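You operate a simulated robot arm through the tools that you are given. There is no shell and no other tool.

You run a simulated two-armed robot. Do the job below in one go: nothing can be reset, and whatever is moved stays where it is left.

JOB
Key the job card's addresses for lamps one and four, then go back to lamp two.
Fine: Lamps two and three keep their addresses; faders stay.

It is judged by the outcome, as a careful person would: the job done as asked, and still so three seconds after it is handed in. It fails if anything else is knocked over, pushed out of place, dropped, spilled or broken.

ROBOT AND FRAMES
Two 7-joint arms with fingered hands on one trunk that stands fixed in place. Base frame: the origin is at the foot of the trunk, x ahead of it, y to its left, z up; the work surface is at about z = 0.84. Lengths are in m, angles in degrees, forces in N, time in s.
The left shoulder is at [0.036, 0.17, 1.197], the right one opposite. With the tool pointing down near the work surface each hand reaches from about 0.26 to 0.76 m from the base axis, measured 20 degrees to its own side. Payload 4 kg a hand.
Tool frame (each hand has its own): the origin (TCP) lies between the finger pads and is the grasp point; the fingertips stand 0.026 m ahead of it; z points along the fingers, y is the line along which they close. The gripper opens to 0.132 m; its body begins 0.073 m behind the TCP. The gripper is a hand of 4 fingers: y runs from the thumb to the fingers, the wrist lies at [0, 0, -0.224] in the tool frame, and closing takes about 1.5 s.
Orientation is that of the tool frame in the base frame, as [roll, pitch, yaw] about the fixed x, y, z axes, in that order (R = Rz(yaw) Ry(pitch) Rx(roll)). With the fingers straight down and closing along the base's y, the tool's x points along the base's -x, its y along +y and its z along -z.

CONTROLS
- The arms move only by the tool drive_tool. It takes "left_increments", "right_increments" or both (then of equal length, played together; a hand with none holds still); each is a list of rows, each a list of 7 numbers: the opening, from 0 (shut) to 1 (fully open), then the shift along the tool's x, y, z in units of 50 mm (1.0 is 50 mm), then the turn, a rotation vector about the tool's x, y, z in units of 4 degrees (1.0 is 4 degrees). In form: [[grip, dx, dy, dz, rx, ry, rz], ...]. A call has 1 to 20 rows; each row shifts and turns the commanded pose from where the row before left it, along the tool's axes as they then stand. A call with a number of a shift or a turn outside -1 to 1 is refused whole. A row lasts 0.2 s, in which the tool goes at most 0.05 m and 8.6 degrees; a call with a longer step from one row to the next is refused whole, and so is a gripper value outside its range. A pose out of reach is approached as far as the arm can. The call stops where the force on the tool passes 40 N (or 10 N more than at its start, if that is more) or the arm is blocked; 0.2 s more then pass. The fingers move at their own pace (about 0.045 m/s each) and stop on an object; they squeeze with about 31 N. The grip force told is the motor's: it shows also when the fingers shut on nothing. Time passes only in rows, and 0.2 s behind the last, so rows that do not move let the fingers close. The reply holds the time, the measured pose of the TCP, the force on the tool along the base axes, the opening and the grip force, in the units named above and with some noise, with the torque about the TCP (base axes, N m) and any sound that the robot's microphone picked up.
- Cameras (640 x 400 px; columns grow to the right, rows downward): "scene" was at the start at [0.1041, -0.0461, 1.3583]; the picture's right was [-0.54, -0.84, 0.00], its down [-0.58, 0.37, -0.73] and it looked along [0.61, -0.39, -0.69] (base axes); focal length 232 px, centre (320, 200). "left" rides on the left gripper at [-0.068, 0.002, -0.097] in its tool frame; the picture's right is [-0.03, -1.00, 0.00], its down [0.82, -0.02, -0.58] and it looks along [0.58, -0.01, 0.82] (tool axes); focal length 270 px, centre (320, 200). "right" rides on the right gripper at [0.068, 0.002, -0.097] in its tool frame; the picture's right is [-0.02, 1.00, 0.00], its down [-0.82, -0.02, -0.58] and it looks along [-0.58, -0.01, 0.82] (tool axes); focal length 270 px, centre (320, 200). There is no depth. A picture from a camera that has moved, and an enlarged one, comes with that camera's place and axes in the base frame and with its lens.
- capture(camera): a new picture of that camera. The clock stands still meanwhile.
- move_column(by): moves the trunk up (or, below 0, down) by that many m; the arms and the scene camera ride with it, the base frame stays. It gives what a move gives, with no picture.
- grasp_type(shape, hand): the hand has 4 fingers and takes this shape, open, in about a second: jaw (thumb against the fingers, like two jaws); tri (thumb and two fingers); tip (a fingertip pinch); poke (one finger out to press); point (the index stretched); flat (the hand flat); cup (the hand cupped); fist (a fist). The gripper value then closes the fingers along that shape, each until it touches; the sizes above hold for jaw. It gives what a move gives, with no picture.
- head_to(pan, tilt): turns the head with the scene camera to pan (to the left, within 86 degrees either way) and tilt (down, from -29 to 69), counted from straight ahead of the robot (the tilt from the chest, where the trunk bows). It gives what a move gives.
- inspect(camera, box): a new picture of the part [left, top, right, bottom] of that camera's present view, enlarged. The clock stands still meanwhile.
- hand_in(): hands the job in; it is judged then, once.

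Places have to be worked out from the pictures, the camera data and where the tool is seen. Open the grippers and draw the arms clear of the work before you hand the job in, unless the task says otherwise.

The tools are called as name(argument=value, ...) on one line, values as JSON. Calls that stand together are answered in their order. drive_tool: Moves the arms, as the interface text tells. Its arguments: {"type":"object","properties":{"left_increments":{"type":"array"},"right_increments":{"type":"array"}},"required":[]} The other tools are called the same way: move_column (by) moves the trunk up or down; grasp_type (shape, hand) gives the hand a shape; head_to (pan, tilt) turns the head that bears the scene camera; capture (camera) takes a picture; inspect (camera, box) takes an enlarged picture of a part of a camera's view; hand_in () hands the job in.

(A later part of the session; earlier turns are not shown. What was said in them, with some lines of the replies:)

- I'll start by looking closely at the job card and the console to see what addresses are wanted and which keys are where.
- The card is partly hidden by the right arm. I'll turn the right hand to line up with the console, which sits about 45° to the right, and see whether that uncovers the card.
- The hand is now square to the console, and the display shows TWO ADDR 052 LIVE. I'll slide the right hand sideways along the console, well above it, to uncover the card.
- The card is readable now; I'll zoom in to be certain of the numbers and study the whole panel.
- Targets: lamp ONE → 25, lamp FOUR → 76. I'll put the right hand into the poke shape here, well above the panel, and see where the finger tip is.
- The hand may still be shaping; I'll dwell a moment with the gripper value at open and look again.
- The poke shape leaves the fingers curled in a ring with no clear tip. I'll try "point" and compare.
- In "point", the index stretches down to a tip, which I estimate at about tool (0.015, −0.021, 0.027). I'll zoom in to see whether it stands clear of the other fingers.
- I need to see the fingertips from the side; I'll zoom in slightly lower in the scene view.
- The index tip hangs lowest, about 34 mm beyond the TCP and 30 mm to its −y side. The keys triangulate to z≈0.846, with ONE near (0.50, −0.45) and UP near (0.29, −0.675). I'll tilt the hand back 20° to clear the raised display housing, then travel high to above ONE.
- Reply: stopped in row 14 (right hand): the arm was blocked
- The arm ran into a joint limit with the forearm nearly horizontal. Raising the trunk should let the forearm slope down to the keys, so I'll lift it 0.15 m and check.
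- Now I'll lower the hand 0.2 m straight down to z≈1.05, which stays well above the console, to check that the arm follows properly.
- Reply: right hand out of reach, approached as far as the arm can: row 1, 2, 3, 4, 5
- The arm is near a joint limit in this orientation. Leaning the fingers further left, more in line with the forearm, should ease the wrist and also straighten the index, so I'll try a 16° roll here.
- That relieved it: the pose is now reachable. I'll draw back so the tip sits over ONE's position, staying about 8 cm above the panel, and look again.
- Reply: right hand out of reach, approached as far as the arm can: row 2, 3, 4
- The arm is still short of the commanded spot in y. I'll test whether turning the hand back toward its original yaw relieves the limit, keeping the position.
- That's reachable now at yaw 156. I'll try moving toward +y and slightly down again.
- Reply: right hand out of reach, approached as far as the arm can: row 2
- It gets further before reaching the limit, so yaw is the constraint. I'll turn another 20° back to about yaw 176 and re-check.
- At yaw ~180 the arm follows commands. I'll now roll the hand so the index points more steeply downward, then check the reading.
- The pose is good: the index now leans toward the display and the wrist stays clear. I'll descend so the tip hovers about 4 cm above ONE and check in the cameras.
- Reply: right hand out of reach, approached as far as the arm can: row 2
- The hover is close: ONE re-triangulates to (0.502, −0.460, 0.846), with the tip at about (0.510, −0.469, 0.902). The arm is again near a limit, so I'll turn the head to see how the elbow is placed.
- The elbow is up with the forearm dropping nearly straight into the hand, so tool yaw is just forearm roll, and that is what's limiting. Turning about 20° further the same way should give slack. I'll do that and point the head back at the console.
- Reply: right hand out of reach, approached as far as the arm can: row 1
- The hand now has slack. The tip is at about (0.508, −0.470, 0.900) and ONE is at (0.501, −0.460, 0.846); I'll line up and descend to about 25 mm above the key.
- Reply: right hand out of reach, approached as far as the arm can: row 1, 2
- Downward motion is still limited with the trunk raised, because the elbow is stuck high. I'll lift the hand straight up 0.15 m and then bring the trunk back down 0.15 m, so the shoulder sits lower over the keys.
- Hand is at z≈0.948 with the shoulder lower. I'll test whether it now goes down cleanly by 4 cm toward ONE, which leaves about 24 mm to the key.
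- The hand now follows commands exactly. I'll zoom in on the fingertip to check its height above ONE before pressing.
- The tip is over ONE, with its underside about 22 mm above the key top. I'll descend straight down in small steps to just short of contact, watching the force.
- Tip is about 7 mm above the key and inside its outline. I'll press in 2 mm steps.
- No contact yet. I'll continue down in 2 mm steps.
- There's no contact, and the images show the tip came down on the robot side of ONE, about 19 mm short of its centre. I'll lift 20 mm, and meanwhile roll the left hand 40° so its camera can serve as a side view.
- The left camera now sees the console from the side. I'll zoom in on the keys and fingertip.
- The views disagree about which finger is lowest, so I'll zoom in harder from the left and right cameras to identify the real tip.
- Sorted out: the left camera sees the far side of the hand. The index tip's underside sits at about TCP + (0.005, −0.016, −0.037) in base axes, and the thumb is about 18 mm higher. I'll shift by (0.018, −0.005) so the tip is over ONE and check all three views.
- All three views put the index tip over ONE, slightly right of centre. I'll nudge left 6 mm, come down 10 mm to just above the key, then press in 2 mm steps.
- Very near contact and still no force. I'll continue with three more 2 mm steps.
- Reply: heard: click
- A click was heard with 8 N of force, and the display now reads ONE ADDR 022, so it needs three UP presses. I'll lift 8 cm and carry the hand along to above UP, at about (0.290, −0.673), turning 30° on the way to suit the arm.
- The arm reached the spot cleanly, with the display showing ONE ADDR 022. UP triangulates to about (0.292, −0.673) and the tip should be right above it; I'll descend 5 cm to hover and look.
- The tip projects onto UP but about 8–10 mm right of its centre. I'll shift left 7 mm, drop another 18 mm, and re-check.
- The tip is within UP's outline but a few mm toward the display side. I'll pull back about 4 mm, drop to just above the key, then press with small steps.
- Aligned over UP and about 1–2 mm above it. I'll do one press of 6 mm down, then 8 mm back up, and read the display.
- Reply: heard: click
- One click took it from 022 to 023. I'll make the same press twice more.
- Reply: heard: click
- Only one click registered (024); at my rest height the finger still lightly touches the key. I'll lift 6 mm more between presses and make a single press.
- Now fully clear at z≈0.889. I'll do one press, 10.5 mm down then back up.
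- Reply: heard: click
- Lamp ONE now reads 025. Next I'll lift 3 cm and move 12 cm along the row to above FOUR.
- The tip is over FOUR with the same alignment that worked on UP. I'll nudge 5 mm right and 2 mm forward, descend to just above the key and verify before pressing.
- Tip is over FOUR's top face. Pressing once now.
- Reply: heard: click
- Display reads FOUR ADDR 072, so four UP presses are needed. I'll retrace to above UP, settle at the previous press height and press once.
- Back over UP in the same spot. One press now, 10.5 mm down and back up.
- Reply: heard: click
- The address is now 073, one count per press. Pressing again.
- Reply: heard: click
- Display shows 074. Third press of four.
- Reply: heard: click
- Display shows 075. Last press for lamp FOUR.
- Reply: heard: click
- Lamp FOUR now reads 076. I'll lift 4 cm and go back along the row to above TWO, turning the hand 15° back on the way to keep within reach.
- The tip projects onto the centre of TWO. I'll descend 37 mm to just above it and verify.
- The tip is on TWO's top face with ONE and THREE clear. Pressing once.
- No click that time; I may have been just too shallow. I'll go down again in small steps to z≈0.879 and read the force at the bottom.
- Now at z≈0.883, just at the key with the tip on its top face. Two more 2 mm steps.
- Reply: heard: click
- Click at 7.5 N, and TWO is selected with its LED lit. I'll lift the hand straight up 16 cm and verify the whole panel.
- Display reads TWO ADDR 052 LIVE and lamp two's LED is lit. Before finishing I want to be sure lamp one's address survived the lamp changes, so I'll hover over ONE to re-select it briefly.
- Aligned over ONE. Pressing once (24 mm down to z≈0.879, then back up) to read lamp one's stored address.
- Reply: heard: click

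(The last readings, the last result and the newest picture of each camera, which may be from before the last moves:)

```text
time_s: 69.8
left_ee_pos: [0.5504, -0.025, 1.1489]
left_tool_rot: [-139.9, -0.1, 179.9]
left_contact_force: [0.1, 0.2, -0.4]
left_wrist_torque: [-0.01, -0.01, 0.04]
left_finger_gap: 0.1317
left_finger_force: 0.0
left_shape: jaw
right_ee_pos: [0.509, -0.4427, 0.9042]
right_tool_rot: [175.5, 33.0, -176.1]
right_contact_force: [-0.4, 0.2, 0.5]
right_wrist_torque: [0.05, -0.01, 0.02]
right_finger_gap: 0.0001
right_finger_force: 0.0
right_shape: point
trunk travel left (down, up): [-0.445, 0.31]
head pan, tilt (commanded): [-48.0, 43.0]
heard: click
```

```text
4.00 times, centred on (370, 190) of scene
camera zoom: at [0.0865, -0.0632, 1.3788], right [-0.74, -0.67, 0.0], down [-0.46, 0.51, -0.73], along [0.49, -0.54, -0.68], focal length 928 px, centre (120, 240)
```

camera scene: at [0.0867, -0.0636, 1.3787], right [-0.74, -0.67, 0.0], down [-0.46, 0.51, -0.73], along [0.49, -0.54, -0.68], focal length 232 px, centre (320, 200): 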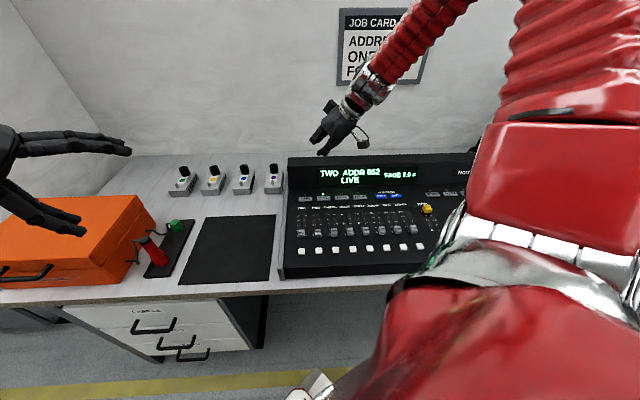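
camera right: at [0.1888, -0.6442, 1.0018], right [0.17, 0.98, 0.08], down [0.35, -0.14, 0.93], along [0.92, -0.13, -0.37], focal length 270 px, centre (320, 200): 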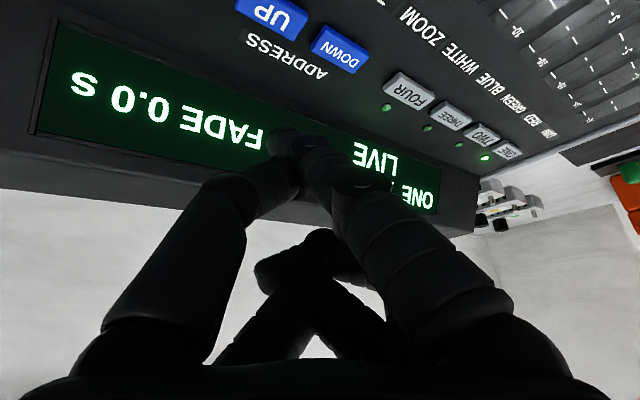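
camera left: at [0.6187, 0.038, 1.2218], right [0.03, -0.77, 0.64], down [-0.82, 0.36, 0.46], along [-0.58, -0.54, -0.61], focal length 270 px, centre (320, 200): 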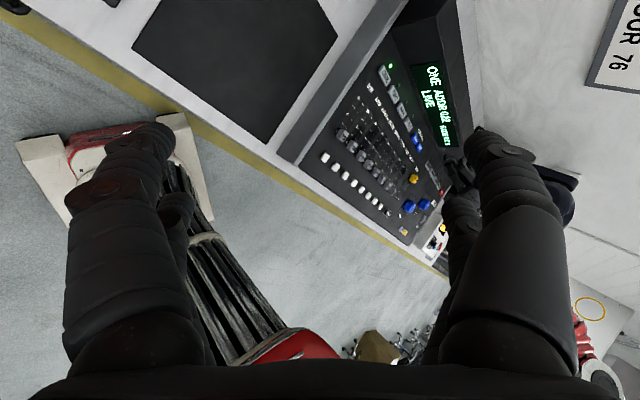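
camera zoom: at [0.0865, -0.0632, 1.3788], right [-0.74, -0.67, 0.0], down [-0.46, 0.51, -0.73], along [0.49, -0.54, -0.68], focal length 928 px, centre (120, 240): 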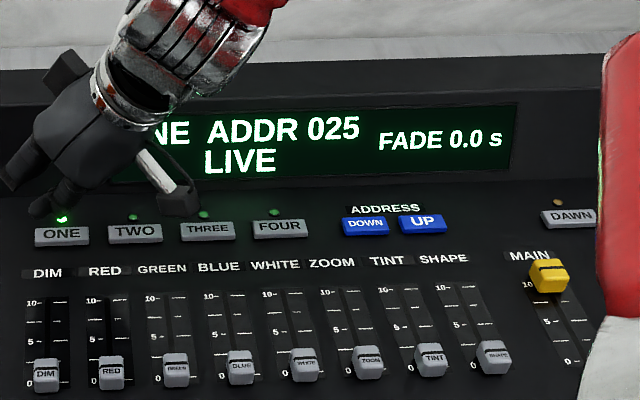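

ONE still reads 025, so addresses are retained. I'll go back to above TWO by the exact reverse shift and check alignment.

drive_tool(right_increments=[[1, -0.164, 0.02, -0.2505, 0, 0, 0], [1, 0.388, -0.388, -0.285, 0, 0, 0], [1, 0.388, -0.388, -0.285, 0, 0, 0], [1, 0, 0, 0, 0, 0, 0], [1, 0.164, -0.02, 0.2505, 0, 0, 0], [1, 0, 0, 0, 0, 0, 0]])

inspect(camera="scene", box=[300, 165, 348, 205])

inspect(camera="left", box=[370, 50, 450, 110])

```text
time_s: 71.2
left_ee_pos: [0.5496, -0.0265, 1.1483]
left_tool_rot: [-140.1, -0.1, -179.9]
left_contact_force: [0.3, 0.3, -0.1]
left_wrist_torque: [0.01, 0.02, 0.0]
left_finger_gap: 0.132
left_finger_force: 0.1
left_shape: jaw
right_ee_pos: [0.4684, -0.4866, 0.9048]
right_tool_rot: [175.5, 33.0, -176.2]
right_contact_force: [0.2, 0.4, 0.1]
right_wrist_torque: [-0.01, -0.03, -0.02]
right_finger_gap: 0.0
right_finger_force: 0.0
right_shape: point
trunk travel left (down, up): [-0.445, 0.31]
head pan, tilt (commanded): [-48.0, 43.0]
```

```text
10.00 times, centred on (324, 185) of scene
camera zoom: at [0.0863, -0.0628, 1.3788], right [-0.74, -0.67, 0.0], down [-0.46, 0.51, -0.73], along [0.49, -0.54, -0.68], focal length 2321 px, centre (280, 350)
```

zoom: 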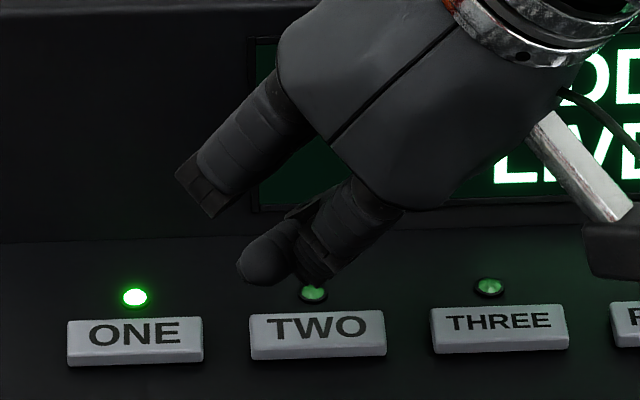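

```text
6.67 times, centred on (410, 80) of left
camera zoom: at [0.6183, 0.0381, 1.222], right [0.03, -0.77, 0.64], down [-0.82, 0.36, 0.46], along [-0.58, -0.54, -0.61], focal length 1802 px, centre (-280, 1000)
```

zoom: 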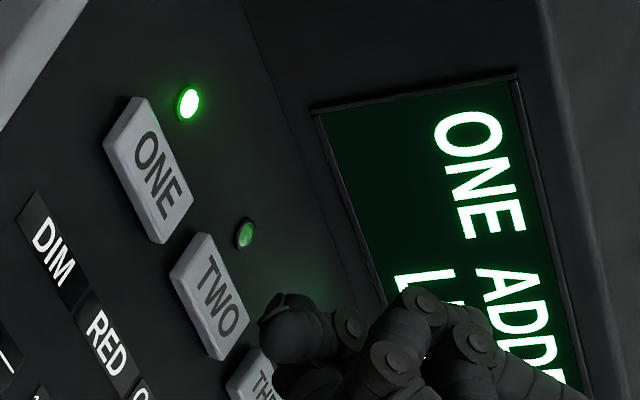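

Centred over TWO. Pressing 26 mm down to z≈0.879, then back up.

drive_tool(right_increments=[[1, 0.0437, -0.0054, 0.0668, 0, 0, 0], [1, 0.0437, -0.0054, 0.0668, 0, 0, 0], [1, 0.0437, -0.0054, 0.0668, 0, 0, 0], [1, 0.0437, -0.0054, 0.0668, 0, 0, 0], [1, 0.0437, -0.0054, 0.0668, 0, 0, 0], [1, 0.0437, -0.0054, 0.0668, 0, 0, 0], [1, 0.0218, -0.0027, 0.0334, 0, 0, 0], [1, -0.131, 0.0162, -0.2004, 0, 0, 0], [1, -0.131, 0.0162, -0.2004, 0, 0, 0], [1, 0, 0, 0, 0, 0, 0]])

inspect(camera="left", box=[370, 50, 450, 110])

```text
time_s: 73.4
left_ee_pos: [0.5518, -0.0257, 1.1491]
left_tool_rot: [-140.1, -0.1, 179.9]
left_contact_force: [0.0, -0.3, -0.9]
left_wrist_torque: [-0.03, 0.0, 0.04]
left_finger_gap: 0.132
left_finger_force: 0.0
left_shape: jaw
right_ee_pos: [0.4648, -0.4851, 0.9017]
right_tool_rot: [175.4, 33.0, -176.1]
right_contact_force: [0.5, 0.2, 0.7]
right_wrist_torque: [-0.03, 0.02, 0.03]
right_finger_gap: 0.0
right_finger_force: 0.0
right_shape: point
trunk travel left (down, up): [-0.445, 0.31]
head pan, tilt (commanded): [-48.0, 43.0]
heard: click
```

```text
6.67 times, centred on (410, 80) of left
camera zoom: at [0.6184, 0.0377, 1.222], right [0.03, -0.77, 0.64], down [-0.82, 0.36, 0.46], along [-0.58, -0.54, -0.62], focal length 1802 px, centre (-280, 1000)
```

zoom: 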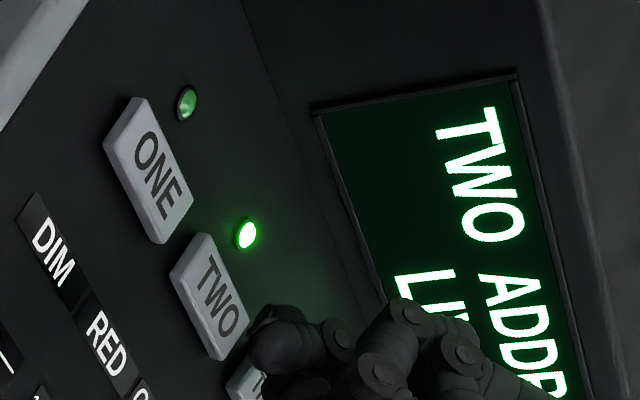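

TWO is selected again. I'll lift the hand well clear, draw it back off the console, and restore the left hand's original attitude.

drive_tool(right_increments=[[1, -0.437, 0.054, -0.668, 0, 0, 0], [1, -0.437, 0.054, -0.668, 0, 0, 0], [1, -0.437, 0.054, -0.668, 0, 0, 0], [1, -0.437, 0.054, -0.668, 0, 0, 0], [1, 0.48, 0.463, -0.276, 0, 0, 0], [1, 0.48, 0.463, -0.276, 0, 0, 0], [1, 0.48, 0.463, -0.276, 0, 0, 0], [1, 0.48, 0.463, -0.276, 0, 0, 0], [1, 0, 0, 0, 0, 0, 0], [1, 0, 0, 0, 0, 0, 0]], left_increments=[[1, 0, 0, 0, -1, 0, 0], [1, 0, 0, 0, -1, 0, 0], [1, 0, 0, 0, -1, 0, 0], [1, 0, 0, 0, -1, 0, 0], [1, 0, 0, 0, -1, 0, 0], [1, 0, 0, 0, -1, 0, 0], [1, 0, 0, 0, -1, 0, 0], [1, 0, 0, 0, -1, 0, 0], [1, 0, 0, 0, -1, 0, 0], [1, 0, 0, 0, -1, 0, 0]])

capture(camera="scene")

```text
time_s: 75.6
left_ee_pos: [0.5501, -0.0267, 1.1497]
left_tool_rot: [180.0, 0.0, -180.0]
left_contact_force: [-0.2, 0.0, -0.2]
left_wrist_torque: [-0.03, -0.01, -0.03]
left_finger_gap: 0.132
left_finger_force: 0.0
left_shape: jaw
right_ee_pos: [0.3509, -0.4087, 1.0636]
right_tool_rot: [175.5, 33.0, -176.1]
right_contact_force: [-0.7, -0.2, -0.1]
right_wrist_torque: [0.0, -0.03, -0.03]
right_finger_gap: 0.0001
right_finger_force: 0.0
right_shape: point
right hand out of reach, approached as far as the arm can: row 8
trunk travel left (down, up): [-0.445, 0.31]
head pan, tilt (commanded): [-48.0, 43.0]
```

```text
taken
camera scene: at [0.0854, -0.0634, 1.3788], right [-0.74, -0.67, 0.0], down [-0.46, 0.51, -0.73], along [0.49, -0.54, -0.68], focal length 232 px, centre (320, 200)
```

scene: 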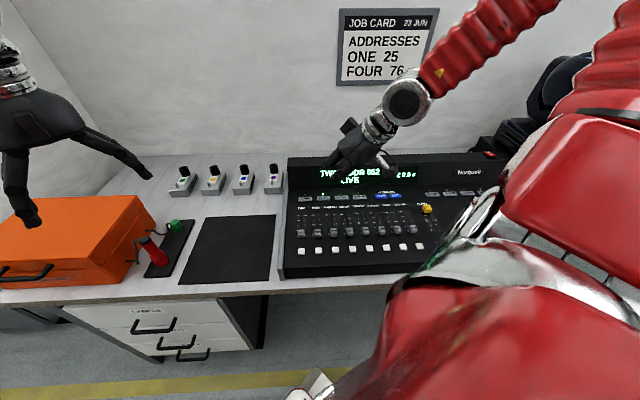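

The right hand is now high and back, about 18 cm above the panel. I'll open it into the jaw shape and take a last look at the faders and display.

grasp_type(shape="jaw", hand="right")

drive_tool(right_increments=[[1, -0.3, 0, -0.5, 0, 0, 0], [1, 0, 0, 0, 0, 0, 0], [1, 0, 0, 0, 0, 0, 0], [1, 0, 0, 0, 0, 0, 0], [1, 0, 0, 0, 0, 0, 0]])

inspect(camera="scene", box=[280, 140, 480, 280])

capture(camera="right")

capture(camera="left")

```text
time_s: 76.5
left_ee_pos: [0.5508, -0.0261, 1.1498]
left_tool_rot: [180.0, -0.1, -180.0]
left_contact_force: [0.0, 0.0, -0.4]
left_wrist_torque: [0.02, -0.03, -0.02]
left_finger_gap: 0.132
left_finger_force: 0.0
left_shape: jaw
right_ee_pos: [0.3502, -0.4075, 1.0623]
right_tool_rot: [175.4, 33.0, -176.1]
right_contact_force: [0.3, 0.4, 0.4]
right_wrist_torque: [0.02, -0.01, 0.01]
right_finger_gap: 0.1321
right_finger_force: 0.0
right_shape: jaw
trunk travel left (down, up): [-0.445, 0.31]
head pan, tilt (commanded): [-48.0, 43.0]
```

```text
time_s: 77.7
left_ee_pos: [0.5509, -0.0271, 1.1486]
left_tool_rot: [179.9, -0.1, -180.0]
left_contact_force: [-0.6, -0.1, 0.5]
left_wrist_torque: [-0.01, 0.02, -0.02]
left_finger_gap: 0.1319
left_finger_force: 0.2
left_shape: jaw
right_ee_pos: [0.3486, -0.4087, 1.0922]
right_tool_rot: [175.5, 33.0, -176.1]
right_contact_force: [0.3, 0.3, -0.2]
right_wrist_torque: [0.02, -0.02, -0.02]
right_finger_gap: 0.1319
right_finger_force: 0.1
right_shape: jaw
trunk travel left (down, up): [-0.445, 0.31]
head pan, tilt (commanded): [-48.0, 43.0]
```

```text
2.86 times, centred on (380, 210) of scene
camera zoom: at [0.0858, -0.063, 1.3788], right [-0.74, -0.67, 0.0], down [-0.46, 0.51, -0.73], along [0.49, -0.54, -0.68], focal length 663 px, centre (149, 171)
```

zoom: 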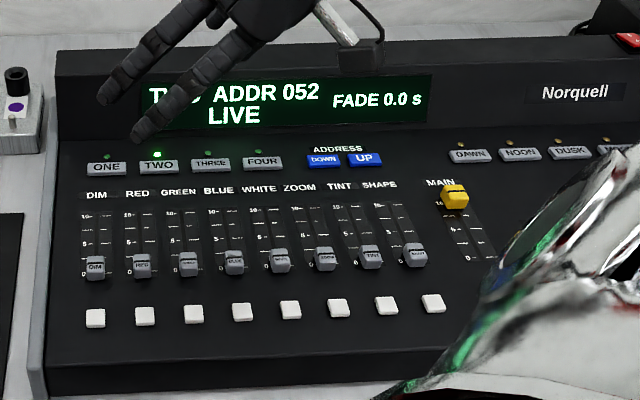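

```text
taken
camera right: at [0.2399, -0.4215, 1.1353], right [-0.09, 0.99, 0.08], down [0.38, -0.04, 0.93], along [0.92, 0.11, -0.37], focal length 270 px, centre (320, 200)
```

right: 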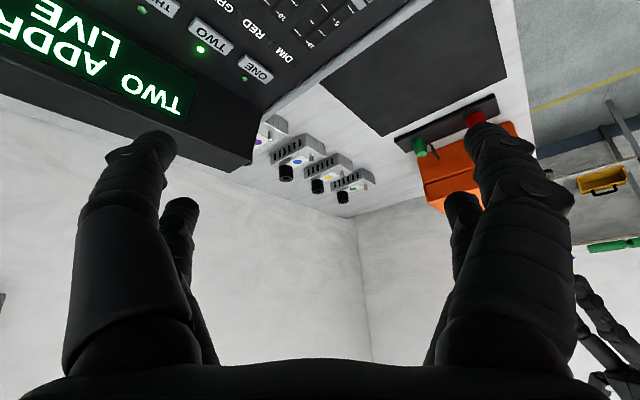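

```text
taken
camera left: at [0.6183, -0.0249, 1.2467], right [0.03, -1.0, 0.0], down [-0.82, -0.02, 0.58], along [-0.58, -0.01, -0.82], focal length 270 px, centre (320, 200)
```

left: 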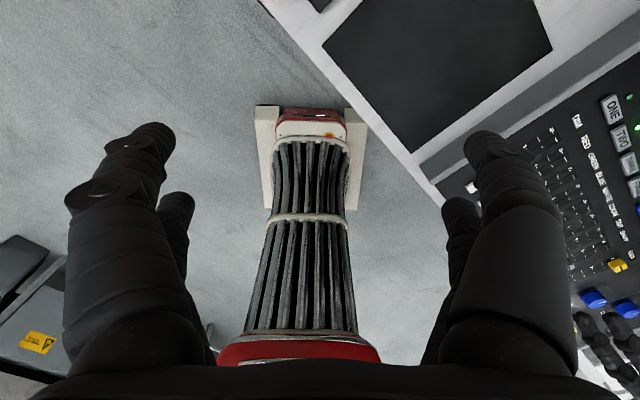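

The display reads TWO ADDR 052 LIVE with TWO's LED lit. The faders are where they were, both hands are open and clear, and nothing has been disturbed, so I'm handing in.

hand_in()

```text
The job is handed in.
```

Lamp one is now at address 025 and lamp four at 076, as on the job card, and the console is back on lamp two. Lamp one started at 022 and lamp four at 072.

- **Check on lamp one:** I selected lamp one again after setting lamp four, and it still read 025. Lamp four read 076 after its last press, but I did not reselect it.
- **Lamps two and three:** Lamp two still reads 052. I never selected lamp three, so its address was not changed.
- **Faders and surroundings:** In the final pictures the faders stand where they were, and nothing else on the table appears to have moved.
- **Hands:** Both hands were open and clear of the console when I handed the job in.
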